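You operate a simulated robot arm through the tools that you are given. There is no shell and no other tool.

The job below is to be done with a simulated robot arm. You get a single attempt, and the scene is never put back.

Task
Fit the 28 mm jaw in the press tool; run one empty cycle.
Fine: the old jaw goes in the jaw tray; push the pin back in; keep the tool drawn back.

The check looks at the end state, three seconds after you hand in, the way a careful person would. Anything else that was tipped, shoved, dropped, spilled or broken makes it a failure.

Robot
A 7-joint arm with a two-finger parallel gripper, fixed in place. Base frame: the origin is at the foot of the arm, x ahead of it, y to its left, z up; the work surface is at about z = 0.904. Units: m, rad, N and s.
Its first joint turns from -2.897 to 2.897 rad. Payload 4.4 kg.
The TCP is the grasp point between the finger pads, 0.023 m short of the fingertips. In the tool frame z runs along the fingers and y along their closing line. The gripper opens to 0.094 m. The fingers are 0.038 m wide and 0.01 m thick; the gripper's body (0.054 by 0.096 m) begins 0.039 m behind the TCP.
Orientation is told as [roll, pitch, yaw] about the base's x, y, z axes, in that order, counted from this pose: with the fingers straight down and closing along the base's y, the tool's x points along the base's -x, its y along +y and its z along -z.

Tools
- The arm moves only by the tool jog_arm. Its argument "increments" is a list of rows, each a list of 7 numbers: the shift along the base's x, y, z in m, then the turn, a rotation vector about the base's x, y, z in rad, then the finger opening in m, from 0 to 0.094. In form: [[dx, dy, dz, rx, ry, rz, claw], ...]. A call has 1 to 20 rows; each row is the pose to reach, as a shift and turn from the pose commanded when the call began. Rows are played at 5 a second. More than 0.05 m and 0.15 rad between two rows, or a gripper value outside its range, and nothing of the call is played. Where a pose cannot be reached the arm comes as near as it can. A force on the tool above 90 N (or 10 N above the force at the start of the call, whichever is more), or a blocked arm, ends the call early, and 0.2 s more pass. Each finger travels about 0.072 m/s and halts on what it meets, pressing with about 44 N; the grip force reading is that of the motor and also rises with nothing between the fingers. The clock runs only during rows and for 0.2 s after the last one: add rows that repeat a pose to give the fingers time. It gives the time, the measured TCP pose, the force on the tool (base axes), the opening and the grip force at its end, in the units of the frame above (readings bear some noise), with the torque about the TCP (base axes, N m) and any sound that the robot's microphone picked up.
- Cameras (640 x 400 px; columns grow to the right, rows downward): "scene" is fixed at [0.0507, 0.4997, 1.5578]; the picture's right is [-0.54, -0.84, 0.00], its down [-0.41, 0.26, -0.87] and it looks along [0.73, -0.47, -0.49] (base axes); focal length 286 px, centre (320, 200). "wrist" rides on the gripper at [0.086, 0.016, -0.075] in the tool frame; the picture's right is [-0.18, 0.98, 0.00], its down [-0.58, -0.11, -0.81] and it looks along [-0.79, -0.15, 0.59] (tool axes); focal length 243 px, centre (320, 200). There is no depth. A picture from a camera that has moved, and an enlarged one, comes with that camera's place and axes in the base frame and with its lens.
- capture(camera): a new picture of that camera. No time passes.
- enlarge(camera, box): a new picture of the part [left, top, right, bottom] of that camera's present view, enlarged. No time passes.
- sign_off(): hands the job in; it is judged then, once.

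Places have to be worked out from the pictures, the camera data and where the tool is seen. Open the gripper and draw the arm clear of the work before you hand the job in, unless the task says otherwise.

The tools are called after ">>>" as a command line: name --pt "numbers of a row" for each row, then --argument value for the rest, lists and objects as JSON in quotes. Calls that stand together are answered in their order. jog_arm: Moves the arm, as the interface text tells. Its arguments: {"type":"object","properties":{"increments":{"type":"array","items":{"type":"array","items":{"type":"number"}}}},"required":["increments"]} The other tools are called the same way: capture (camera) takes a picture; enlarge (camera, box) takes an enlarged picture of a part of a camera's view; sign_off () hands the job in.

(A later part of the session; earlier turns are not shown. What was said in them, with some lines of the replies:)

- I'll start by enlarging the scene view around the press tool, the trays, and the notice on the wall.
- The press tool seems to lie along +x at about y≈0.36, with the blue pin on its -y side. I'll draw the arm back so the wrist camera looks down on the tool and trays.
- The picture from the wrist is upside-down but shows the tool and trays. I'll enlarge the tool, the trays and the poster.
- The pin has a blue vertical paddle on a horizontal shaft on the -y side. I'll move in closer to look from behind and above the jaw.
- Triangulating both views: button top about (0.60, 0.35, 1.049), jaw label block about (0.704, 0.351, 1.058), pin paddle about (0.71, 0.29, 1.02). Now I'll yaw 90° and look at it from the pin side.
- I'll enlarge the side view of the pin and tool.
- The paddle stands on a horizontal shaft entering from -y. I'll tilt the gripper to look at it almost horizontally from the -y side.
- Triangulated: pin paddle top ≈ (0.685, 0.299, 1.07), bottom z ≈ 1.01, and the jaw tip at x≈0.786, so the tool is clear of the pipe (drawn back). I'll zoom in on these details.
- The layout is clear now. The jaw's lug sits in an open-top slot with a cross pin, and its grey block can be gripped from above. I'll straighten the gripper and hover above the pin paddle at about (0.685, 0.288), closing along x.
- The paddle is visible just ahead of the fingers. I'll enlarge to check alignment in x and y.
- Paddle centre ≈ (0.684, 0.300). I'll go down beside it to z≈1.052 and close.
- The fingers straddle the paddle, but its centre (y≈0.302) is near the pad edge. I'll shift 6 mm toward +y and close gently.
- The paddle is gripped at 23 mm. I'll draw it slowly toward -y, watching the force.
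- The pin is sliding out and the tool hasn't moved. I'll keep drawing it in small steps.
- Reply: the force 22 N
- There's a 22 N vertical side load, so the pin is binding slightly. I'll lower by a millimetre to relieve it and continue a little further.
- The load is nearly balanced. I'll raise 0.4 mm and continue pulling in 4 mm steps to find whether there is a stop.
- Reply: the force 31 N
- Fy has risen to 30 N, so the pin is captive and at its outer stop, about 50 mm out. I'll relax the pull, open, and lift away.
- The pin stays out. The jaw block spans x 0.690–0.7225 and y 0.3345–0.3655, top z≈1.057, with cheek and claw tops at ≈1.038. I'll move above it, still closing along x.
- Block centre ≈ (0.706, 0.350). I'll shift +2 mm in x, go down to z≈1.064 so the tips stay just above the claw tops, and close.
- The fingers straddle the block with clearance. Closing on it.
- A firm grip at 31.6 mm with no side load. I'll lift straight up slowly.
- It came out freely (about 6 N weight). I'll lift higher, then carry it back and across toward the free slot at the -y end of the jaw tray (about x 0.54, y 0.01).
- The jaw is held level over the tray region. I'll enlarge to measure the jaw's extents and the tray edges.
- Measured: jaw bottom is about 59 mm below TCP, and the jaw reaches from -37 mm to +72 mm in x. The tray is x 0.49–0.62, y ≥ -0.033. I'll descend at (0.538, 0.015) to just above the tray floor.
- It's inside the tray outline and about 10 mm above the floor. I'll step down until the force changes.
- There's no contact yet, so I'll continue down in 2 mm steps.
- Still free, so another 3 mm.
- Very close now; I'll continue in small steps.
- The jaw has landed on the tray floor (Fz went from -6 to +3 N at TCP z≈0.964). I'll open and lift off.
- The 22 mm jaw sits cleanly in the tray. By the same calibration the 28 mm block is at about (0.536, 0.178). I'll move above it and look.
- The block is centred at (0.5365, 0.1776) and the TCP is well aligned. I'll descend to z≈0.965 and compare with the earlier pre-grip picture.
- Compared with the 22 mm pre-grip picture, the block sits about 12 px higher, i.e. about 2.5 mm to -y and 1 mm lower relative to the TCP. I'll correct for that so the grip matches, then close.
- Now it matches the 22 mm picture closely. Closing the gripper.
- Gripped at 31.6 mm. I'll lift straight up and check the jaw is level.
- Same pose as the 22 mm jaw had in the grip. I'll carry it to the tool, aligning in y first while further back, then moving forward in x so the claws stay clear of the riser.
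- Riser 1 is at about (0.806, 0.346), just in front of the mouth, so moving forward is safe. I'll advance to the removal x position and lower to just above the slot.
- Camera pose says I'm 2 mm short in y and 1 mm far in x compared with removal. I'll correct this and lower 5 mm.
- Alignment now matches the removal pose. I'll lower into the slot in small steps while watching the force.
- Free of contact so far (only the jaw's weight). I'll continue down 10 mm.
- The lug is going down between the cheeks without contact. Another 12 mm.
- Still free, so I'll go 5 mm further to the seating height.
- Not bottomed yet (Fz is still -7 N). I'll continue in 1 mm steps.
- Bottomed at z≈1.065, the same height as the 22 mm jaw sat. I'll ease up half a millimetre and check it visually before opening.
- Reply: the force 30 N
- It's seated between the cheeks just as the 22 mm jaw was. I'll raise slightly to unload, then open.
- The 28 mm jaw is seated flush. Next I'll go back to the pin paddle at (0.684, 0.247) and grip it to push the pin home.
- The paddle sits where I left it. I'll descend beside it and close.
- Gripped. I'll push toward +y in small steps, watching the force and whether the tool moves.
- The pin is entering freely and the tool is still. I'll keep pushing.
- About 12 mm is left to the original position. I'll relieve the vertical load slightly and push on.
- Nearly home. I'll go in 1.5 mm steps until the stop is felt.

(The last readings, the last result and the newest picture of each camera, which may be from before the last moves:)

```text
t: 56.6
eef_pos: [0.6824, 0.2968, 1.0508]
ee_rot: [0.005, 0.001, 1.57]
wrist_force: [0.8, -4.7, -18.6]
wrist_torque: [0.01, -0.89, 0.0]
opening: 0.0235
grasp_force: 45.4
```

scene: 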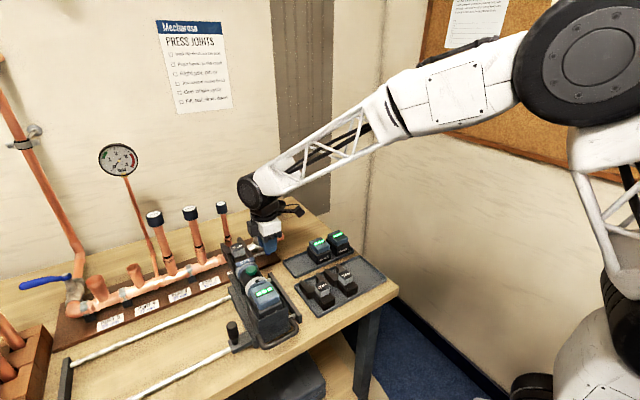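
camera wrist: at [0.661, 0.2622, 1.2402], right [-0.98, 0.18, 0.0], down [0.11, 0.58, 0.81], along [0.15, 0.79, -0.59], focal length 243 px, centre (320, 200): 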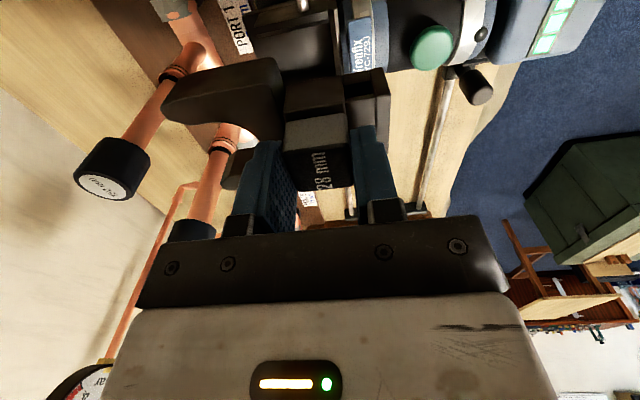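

Fy is starting to build. One more small push.

>>> jog_arm --pt "0 0.001 -0.0006 0 0 0 0.01" --pt "0 0.002 -0.0006 0 0 0 0.01" --pt "0 0.002 -0.0006 0 0 0 0.01"

>>> enlarge --camera "scene" --box '[215, 215, 305, 275]'

```text
t: 57.4
eef_pos: [0.6847, 0.299, 1.0507]
ee_rot: [0.003, 0.0, 1.57]
wrist_force: [-2.3, -4.5, -17.4]
wrist_torque: [-0.56, -0.82, 0.07]
opening: 0.0234
grasp_force: 45.4
```

```text
6.67 times, centred on (260, 245) of scene
camera zoom: at [0.0507, 0.4997, 1.5578], right [-0.54, -0.84, 0.0], down [-0.41, 0.26, -0.87], along [0.73, -0.47, -0.49], focal length 1904 px, centre (720, -100)
```

zoom: 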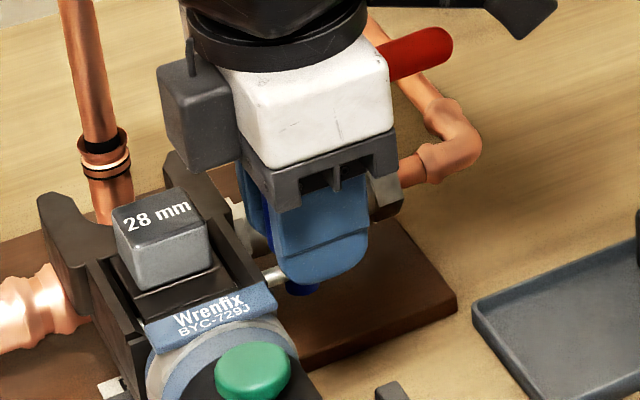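

The last push moved the whole carriage about 4 mm toward +y, so the pin is at its inner stop. I'll open, lift away, and compare the tool's position with the original pictures.

>>> jog_arm --pt "0 0 0 0 0 0 0.025" --pt "0 0 0 0 0 0 0.04" --pt "0 0 0 0 0 0 0.055" --pt "0 0 0 0 0 0 0.06" --pt "0 -0.003 0.03 0 0 0 0.06" --pt "0 -0.01 0.07 0 0 0 0.06" --pt "0 -0.04 0.11 0 0 0 0.06" --pt "0 -0.08 0.13 0 0 0 0.06" --pt "0 -0.12 0.13 0 0 0 0.06"

>>> enlarge --camera "scene" --box '[215, 225, 305, 285]'

>>> enlarge --camera "scene" --box '[220, 230, 310, 355]'

>>> capture --camera "wrist"

```text
t: 59.4
eef_pos: [0.682, 0.1783, 1.1798]
ee_rot: [0.002, 0.0, 1.572]
wrist_force: [0.3, -0.7, 0.4]
wrist_torque: [-0.02, 0.03, 0.02]
opening: 0.0598
grasp_force: 0.0
```

```text
6.67 times, centred on (260, 255) of scene
camera zoom: at [0.0507, 0.4997, 1.5578], right [-0.54, -0.84, 0.0], down [-0.41, 0.26, -0.87], along [0.73, -0.47, -0.49], focal length 1904 px, centre (720, -167)
```

zoom: 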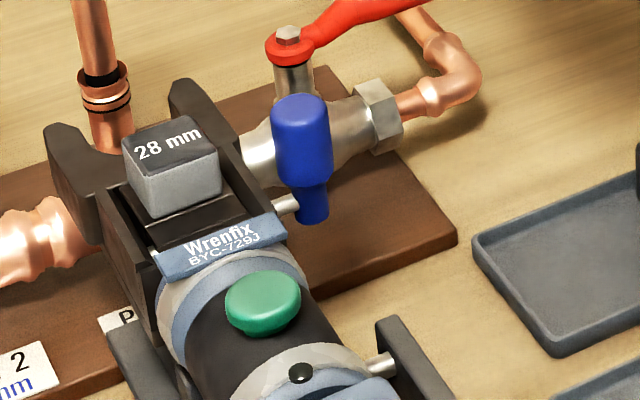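

```text
3.20 times, centred on (265, 292) of scene
camera zoom: at [0.0507, 0.4997, 1.5578], right [-0.54, -0.84, 0.0], down [-0.41, 0.26, -0.87], along [0.73, -0.47, -0.49], focal length 914 px, centre (496, -96)
```

zoom: 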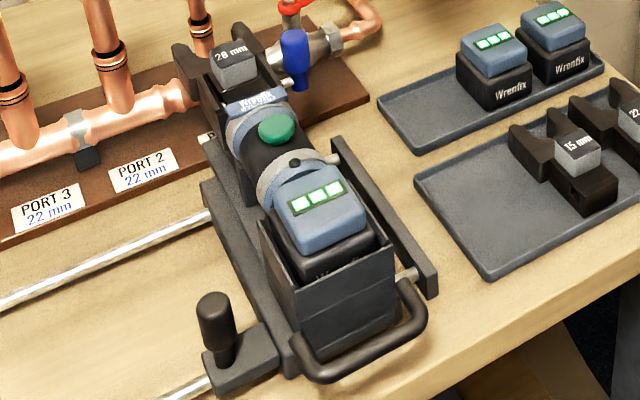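

```text
taken
camera wrist: at [0.6662, 0.0918, 1.2553], right [-0.98, 0.18, 0.0], down [0.11, 0.58, 0.81], along [0.15, 0.79, -0.59], focal length 243 px, centre (320, 200)
```

wrist: 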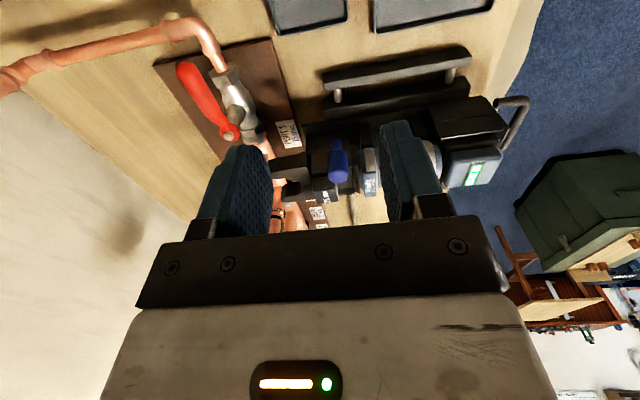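

The tool settled back exactly where it was (the shift was only elastic) and the pin looks as it did at the start. Next I'll close the fingers and hover above the green button at (0.601, 0.349).

>>> jog_arm --pt "-0.016 0.035 0 0 0 0 0.04" --pt "-0.032 0.07 0 0 0 0 0.02" --pt "-0.048 0.105 0 0 0 0 0.0" --pt "-0.064 0.14 0 0 0 0 0.0" --pt "-0.081 0.171 -0.01 0 0 0 0.0" --pt "-0.081 0.171 -0.04 0 0 0 0.0" --pt "-0.081 0.171 -0.07 0 0 0 0.0" --pt "-0.081 0.171 -0.07 0 0 0 0.0"

>>> capture --camera "wrist"

>>> enlarge --camera "scene" --box '[215, 220, 305, 290]'

```text
t: 61.2
eef_pos: [0.6022, 0.3517, 1.1149]
ee_rot: [0.002, -0.001, 1.573]
wrist_force: [-0.4, -0.7, 0.1]
wrist_torque: [0.01, -0.01, 0.04]
opening: 0.0001
grasp_force: 42.4
```

```text
taken
camera wrist: at [0.5858, 0.2648, 1.1906], right [-0.98, 0.18, 0.0], down [0.11, 0.58, 0.81], along [0.15, 0.79, -0.59], focal length 243 px, centre (320, 200)
```

wrist: 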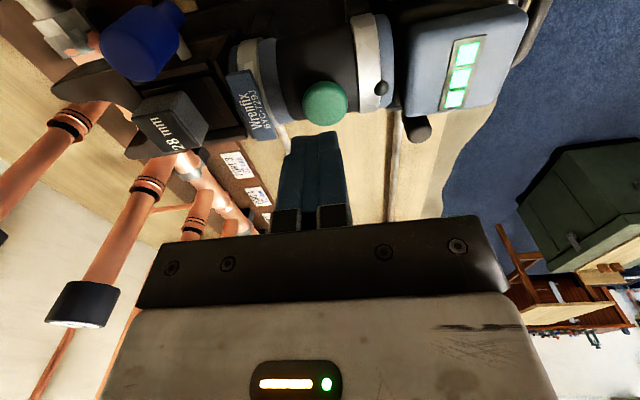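

```text
5.71 times, centred on (260, 255) of scene
camera zoom: at [0.0507, 0.4997, 1.5578], right [-0.54, -0.84, 0.0], down [-0.41, 0.26, -0.87], along [0.73, -0.47, -0.49], focal length 1632 px, centre (663, -114)
```

zoom: 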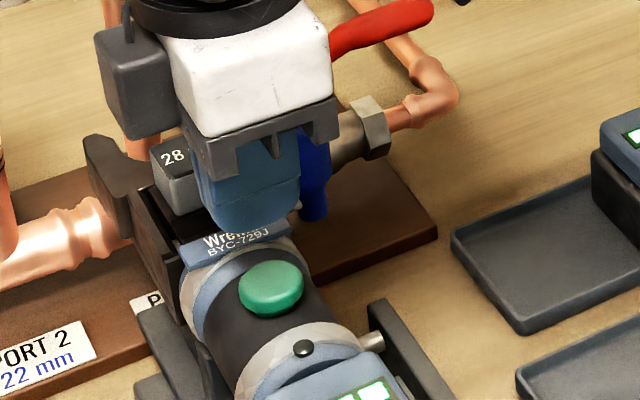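

Button at about (0.599, 0.351), and the fingers are nearly over it. I'll shift -2 mm in x and lower to just above contact.

>>> jog_arm --pt "-0.002 0 -0.015 0 0 0 0.0" --pt "-0.002 0 -0.03 0 0 0 0.0" --pt "-0.002 0 -0.037 0 0 0 0.0" --pt "-0.002 0 -0.037 0 0 0 0.0"

>>> enlarge --camera "scene" --box '[220, 230, 290, 290]'

>>> enlarge --camera "wrist" --box '[220, 40, 420, 200]'

```text
t: 62.2
eef_pos: [0.6008, 0.35, 1.0769]
ee_rot: [0.002, 0.0, 1.571]
wrist_force: [-0.2, -0.9, 3.2]
wrist_torque: [-0.01, -0.01, 0.01]
opening: 0.0001
grasp_force: 42.5
heard: click
```

```text
6.67 times, centred on (255, 260) of scene
camera zoom: at [0.0507, 0.4997, 1.5578], right [-0.54, -0.84, 0.0], down [-0.41, 0.26, -0.87], along [0.73, -0.47, -0.49], focal length 1904 px, centre (753, -200)
```

zoom: 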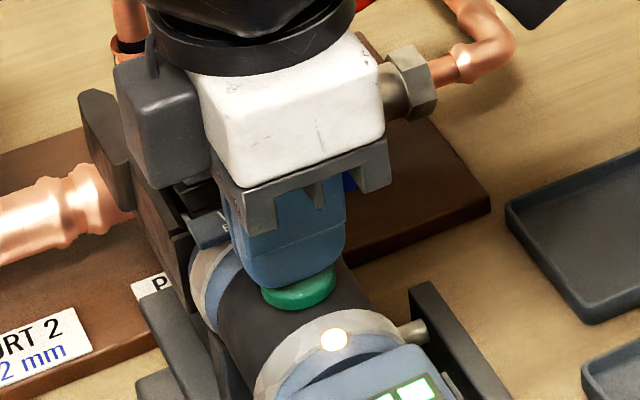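

```text
2.50 times, centred on (320, 120) of wrist
camera zoom: at [0.5845, 0.2637, 1.1517], right [-0.98, 0.18, 0.0], down [0.11, 0.58, 0.81], along [0.15, 0.79, -0.59], focal length 606 px, centre (320, 400)
```

zoom: 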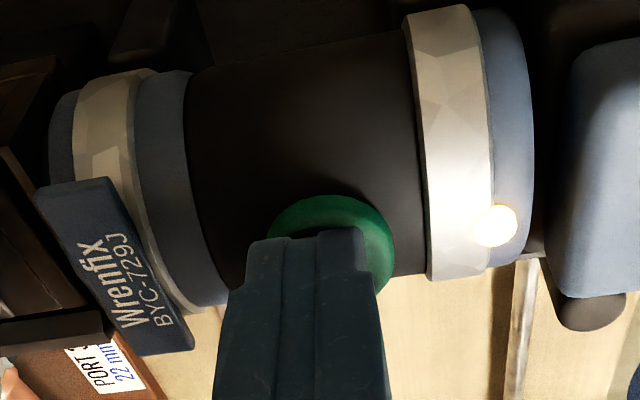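

A click, and the lamp has lit: the cycle has started. I'll hold the button and listen for the cycle to finish.

>>> jog_arm --pt "0 0 0 0 0 0 0.0" --pt "0 0 0 0 0 0 0.0" --pt "0 0 0 0 0 0 0.0" --pt "0 0 0 0 0 0 0.0" --pt "0 0 0 0 0 0 0.0"

>>> enlarge --camera "scene" --box '[220, 230, 290, 290]'

>>> enlarge --camera "wrist" --box '[100, 20, 420, 220]'

```text
t: 63.4
eef_pos: [0.5996, 0.3509, 1.0764]
ee_rot: [0.001, 0.0, 1.57]
wrist_force: [1.1, 0.7, 3.2]
wrist_torque: [0.01, -0.01, 0.01]
opening: 0.0
grasp_force: 42.7
```

```text
6.67 times, centred on (255, 260) of scene
camera zoom: at [0.0507, 0.4997, 1.5578], right [-0.54, -0.84, 0.0], down [-0.41, 0.26, -0.87], along [0.73, -0.47, -0.49], focal length 1904 px, centre (753, -200)
```

zoom: 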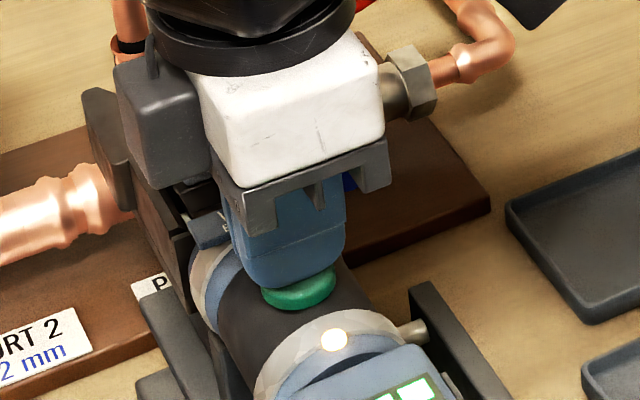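

```text
2.00 times, centred on (260, 120) of wrist
camera zoom: at [0.5844, 0.2637, 1.1516], right [-0.98, 0.18, 0.0], down [0.11, 0.58, 0.81], along [0.15, 0.79, -0.59], focal length 485 px, centre (440, 360)
```

zoom: 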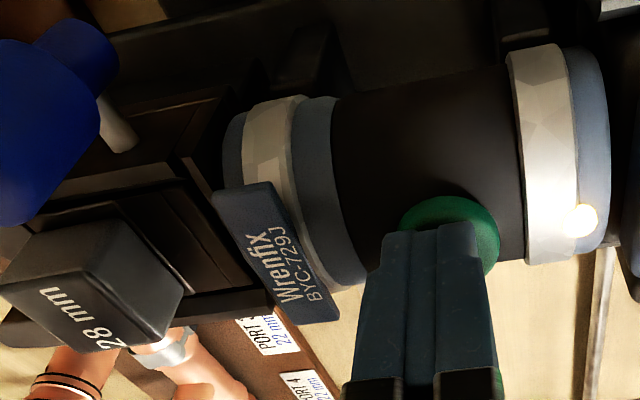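

The lamp is still on, so I'll keep holding.

>>> jog_arm --pt "0 0 0 0 0 0 0.0" --pt "0 0 0 0 0 0 0.0" --pt "0 0 0 0 0 0 0.0" --pt "0 0 0 0 0 0 0.0" --pt "0 0 0 0 0 0 0.0" --pt "0 0 0 0 0 0 0.0" --pt "0 0 0 0 0 0 0.0" --pt "0 0 0 0 0 0 0.0" --pt "0 0 0 0 0 0 0.0" --pt "0 0 0 0 0 0 0.0"

>>> enlarge --camera "scene" --box '[220, 230, 290, 290]'

```text
t: 65.6
eef_pos: [0.6018, 0.3519, 1.0762]
ee_rot: [0.0, 0.0, 1.571]
wrist_force: [0.8, 0.4, 2.2]
wrist_torque: [-0.04, 0.03, 0.03]
opening: 0.0002
grasp_force: 41.9
```

```text
6.67 times, centred on (255, 260) of scene
camera zoom: at [0.0507, 0.4997, 1.5578], right [-0.54, -0.84, 0.0], down [-0.41, 0.26, -0.87], along [0.73, -0.47, -0.49], focal length 1904 px, centre (753, -200)
```

zoom: 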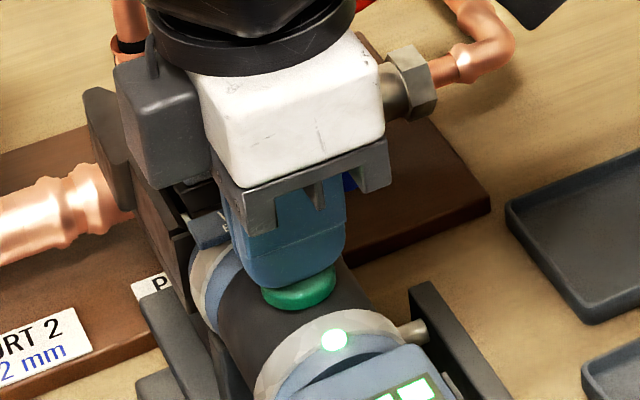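

The lamp has turned green, so the cycle is complete. I'll lift straight off the button and draw the arm clear.

>>> jog_arm --pt "0 0 0.02 0 0 0 0.0" --pt "0 0 0.06 0 0 0 0.0" --pt "0 0 0.1 0 0 0 0.0" --pt "0 0 0.14 0 0 0 0.02" --pt "-0.02 -0.04 0.16 0 0 0 0.05" --pt "-0.05 -0.08 0.18 0 0 0 0.08" --pt "-0.08 -0.11 0.2 0 0 0 0.09" --pt "-0.11 -0.14 0.22 0 0 0 0.09" --pt "-0.14 -0.17 0.24 0 0 0 0.09" --pt "-0.16 -0.19 0.25 0 0 0 0.09"

>>> capture --camera "scene"

>>> enlarge --camera "scene" --box '[220, 230, 310, 355]'

>>> enlarge --camera "scene" --box '[215, 225, 305, 285]'

>>> capture --camera "wrist"

```text
refused: row 6 steps farther than a row can; nothing moved
```

```text
taken
```

scene: 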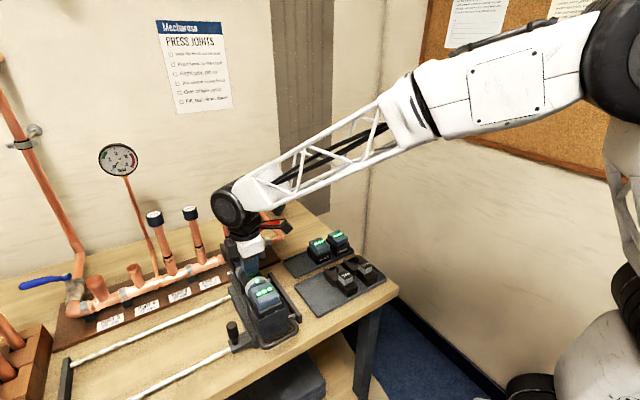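

```text
3.20 times, centred on (265, 292) of scene
camera zoom: at [0.0507, 0.4997, 1.5578], right [-0.54, -0.84, 0.0], down [-0.41, 0.26, -0.87], along [0.73, -0.47, -0.49], focal length 914 px, centre (496, -96)
```

zoom: 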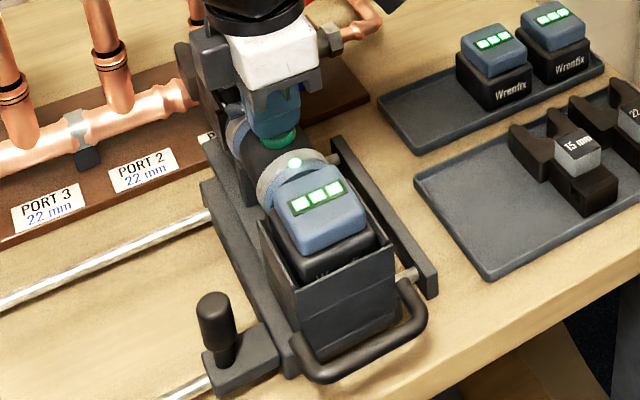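

```text
6.67 times, centred on (260, 255) of scene
camera zoom: at [0.0507, 0.4997, 1.5578], right [-0.54, -0.84, 0.0], down [-0.41, 0.26, -0.87], along [0.73, -0.47, -0.49], focal length 1904 px, centre (720, -167)
```

zoom: 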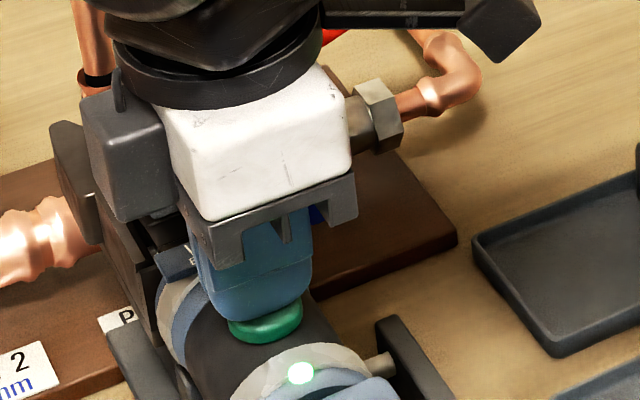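

```text
taken
camera wrist: at [0.5844, 0.2637, 1.1516], right [-0.98, 0.18, 0.0], down [0.11, 0.58, 0.81], along [0.15, 0.79, -0.59], focal length 243 px, centre (320, 200)
```

wrist: 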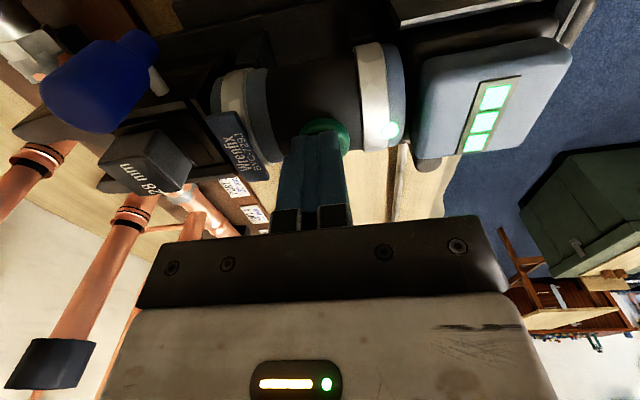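

The call was refused because one row was too long, so nothing moved. I'll repeat the lift with shorter steps.

>>> jog_arm --pt "0 0 0.02 0 0 0 0.0" --pt "0 0 0.06 0 0 0 0.0" --pt "0 0 0.1 0 0 0 0.0" --pt "0 0 0.14 0 0 0 0.02" --pt "-0.02 -0.03 0.16 0 0 0 0.05" --pt "-0.04 -0.06 0.18 0 0 0 0.08" --pt "-0.06 -0.09 0.2 0 0 0 0.09" --pt "-0.08 -0.12 0.21 0 0 0 0.09" --pt "-0.1 -0.15 0.22 0 0 0 0.09" --pt "-0.12 -0.18 0.23 0 0 0 0.09" --pt "-0.14 -0.21 0.24 0 0 0 0.09"

>>> capture --camera "scene"

>>> enlarge --camera "scene" --box '[220, 230, 310, 355]'

>>> enlarge --camera "scene" --box '[215, 225, 305, 285]'

>>> capture --camera "wrist"

```text
t: 68.0
eef_pos: [0.4601, 0.1413, 1.3118]
ee_rot: [0.004, -0.001, 1.571]
wrist_force: [0.4, 0.4, -1.0]
wrist_torque: [-0.02, 0.0, -0.01]
opening: 0.09
grasp_force: 0.0
```

```text
taken
```

scene: 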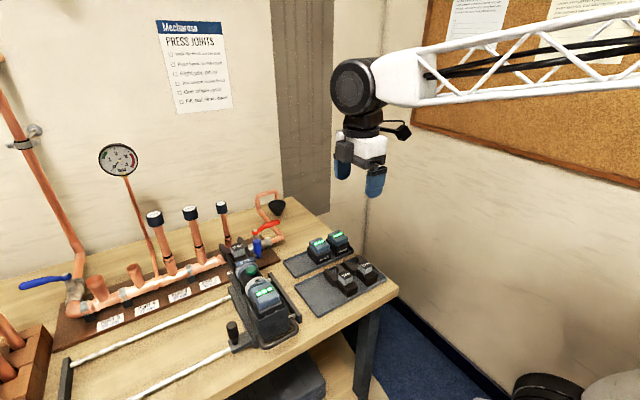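

```text
3.20 times, centred on (265, 292) of scene
camera zoom: at [0.0507, 0.4997, 1.5578], right [-0.54, -0.84, 0.0], down [-0.41, 0.26, -0.87], along [0.73, -0.47, -0.49], focal length 914 px, centre (496, -96)
```

zoom: 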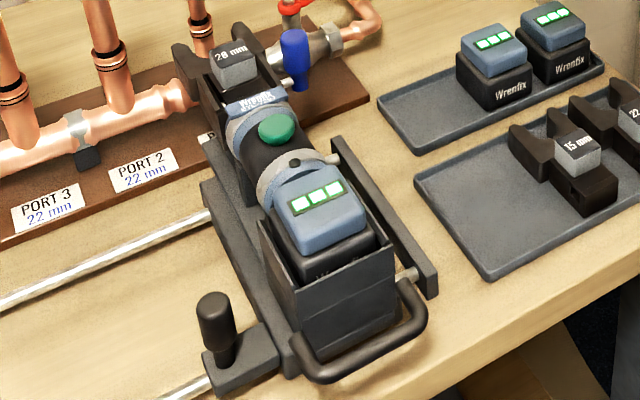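

```text
6.67 times, centred on (260, 255) of scene
camera zoom: at [0.0507, 0.4997, 1.5578], right [-0.54, -0.84, 0.0], down [-0.41, 0.26, -0.87], along [0.73, -0.47, -0.49], focal length 1904 px, centre (720, -167)
```

zoom: 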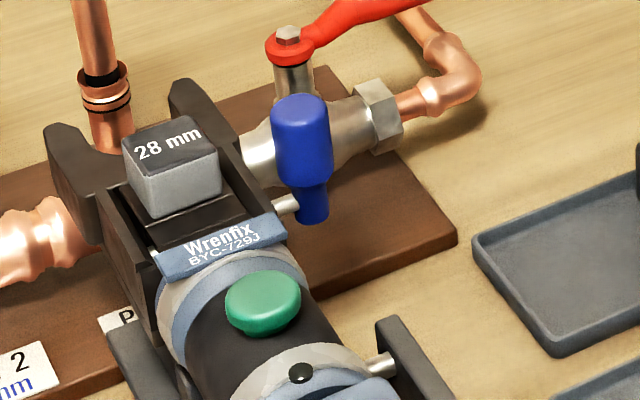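

```text
taken
camera wrist: at [0.4439, 0.0546, 1.3868], right [-0.98, 0.18, 0.0], down [0.11, 0.58, 0.81], along [0.15, 0.79, -0.59], focal length 243 px, centre (320, 200)
```

wrist: 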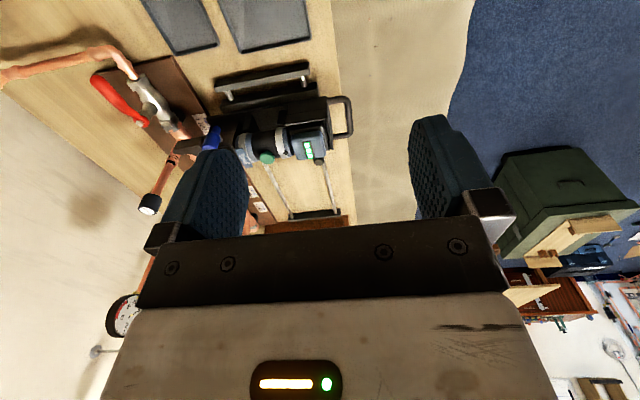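

The 28 mm jaw is fitted and the pin is back in its original position. The tool is still drawn back, the 22 mm jaw is in the tray, the cycle ran once to the green lamp, and the arm is clear and open. Handing in.

>>> sign_off

```text
The job is handed in.
```

The 28 mm jaw is fitted in the press tool, and I ran one empty cycle. I've handed the job in.

- **Old jaw:** the 22 mm jaw is in the free space at the far end of the jaw tray, beside the 15 mm jaw.
- **Pin:** it is pushed back in to its inner stop and looks the same as it did at the start.
- **Cycle:** I pressed the button once and held it. There was a click, the lamp came on, and after about three seconds it turned green. I then released it, and the lamp went out.
- **Tool position:** the tool is still drawn back. The last push on the pin moved the carriage about 4 mm sideways, but it returned when I let go. In the closing pictures it sits where it started.

The gripper is open and the arm is clear of the bench. The pictures showed nothing else tipped or moved.
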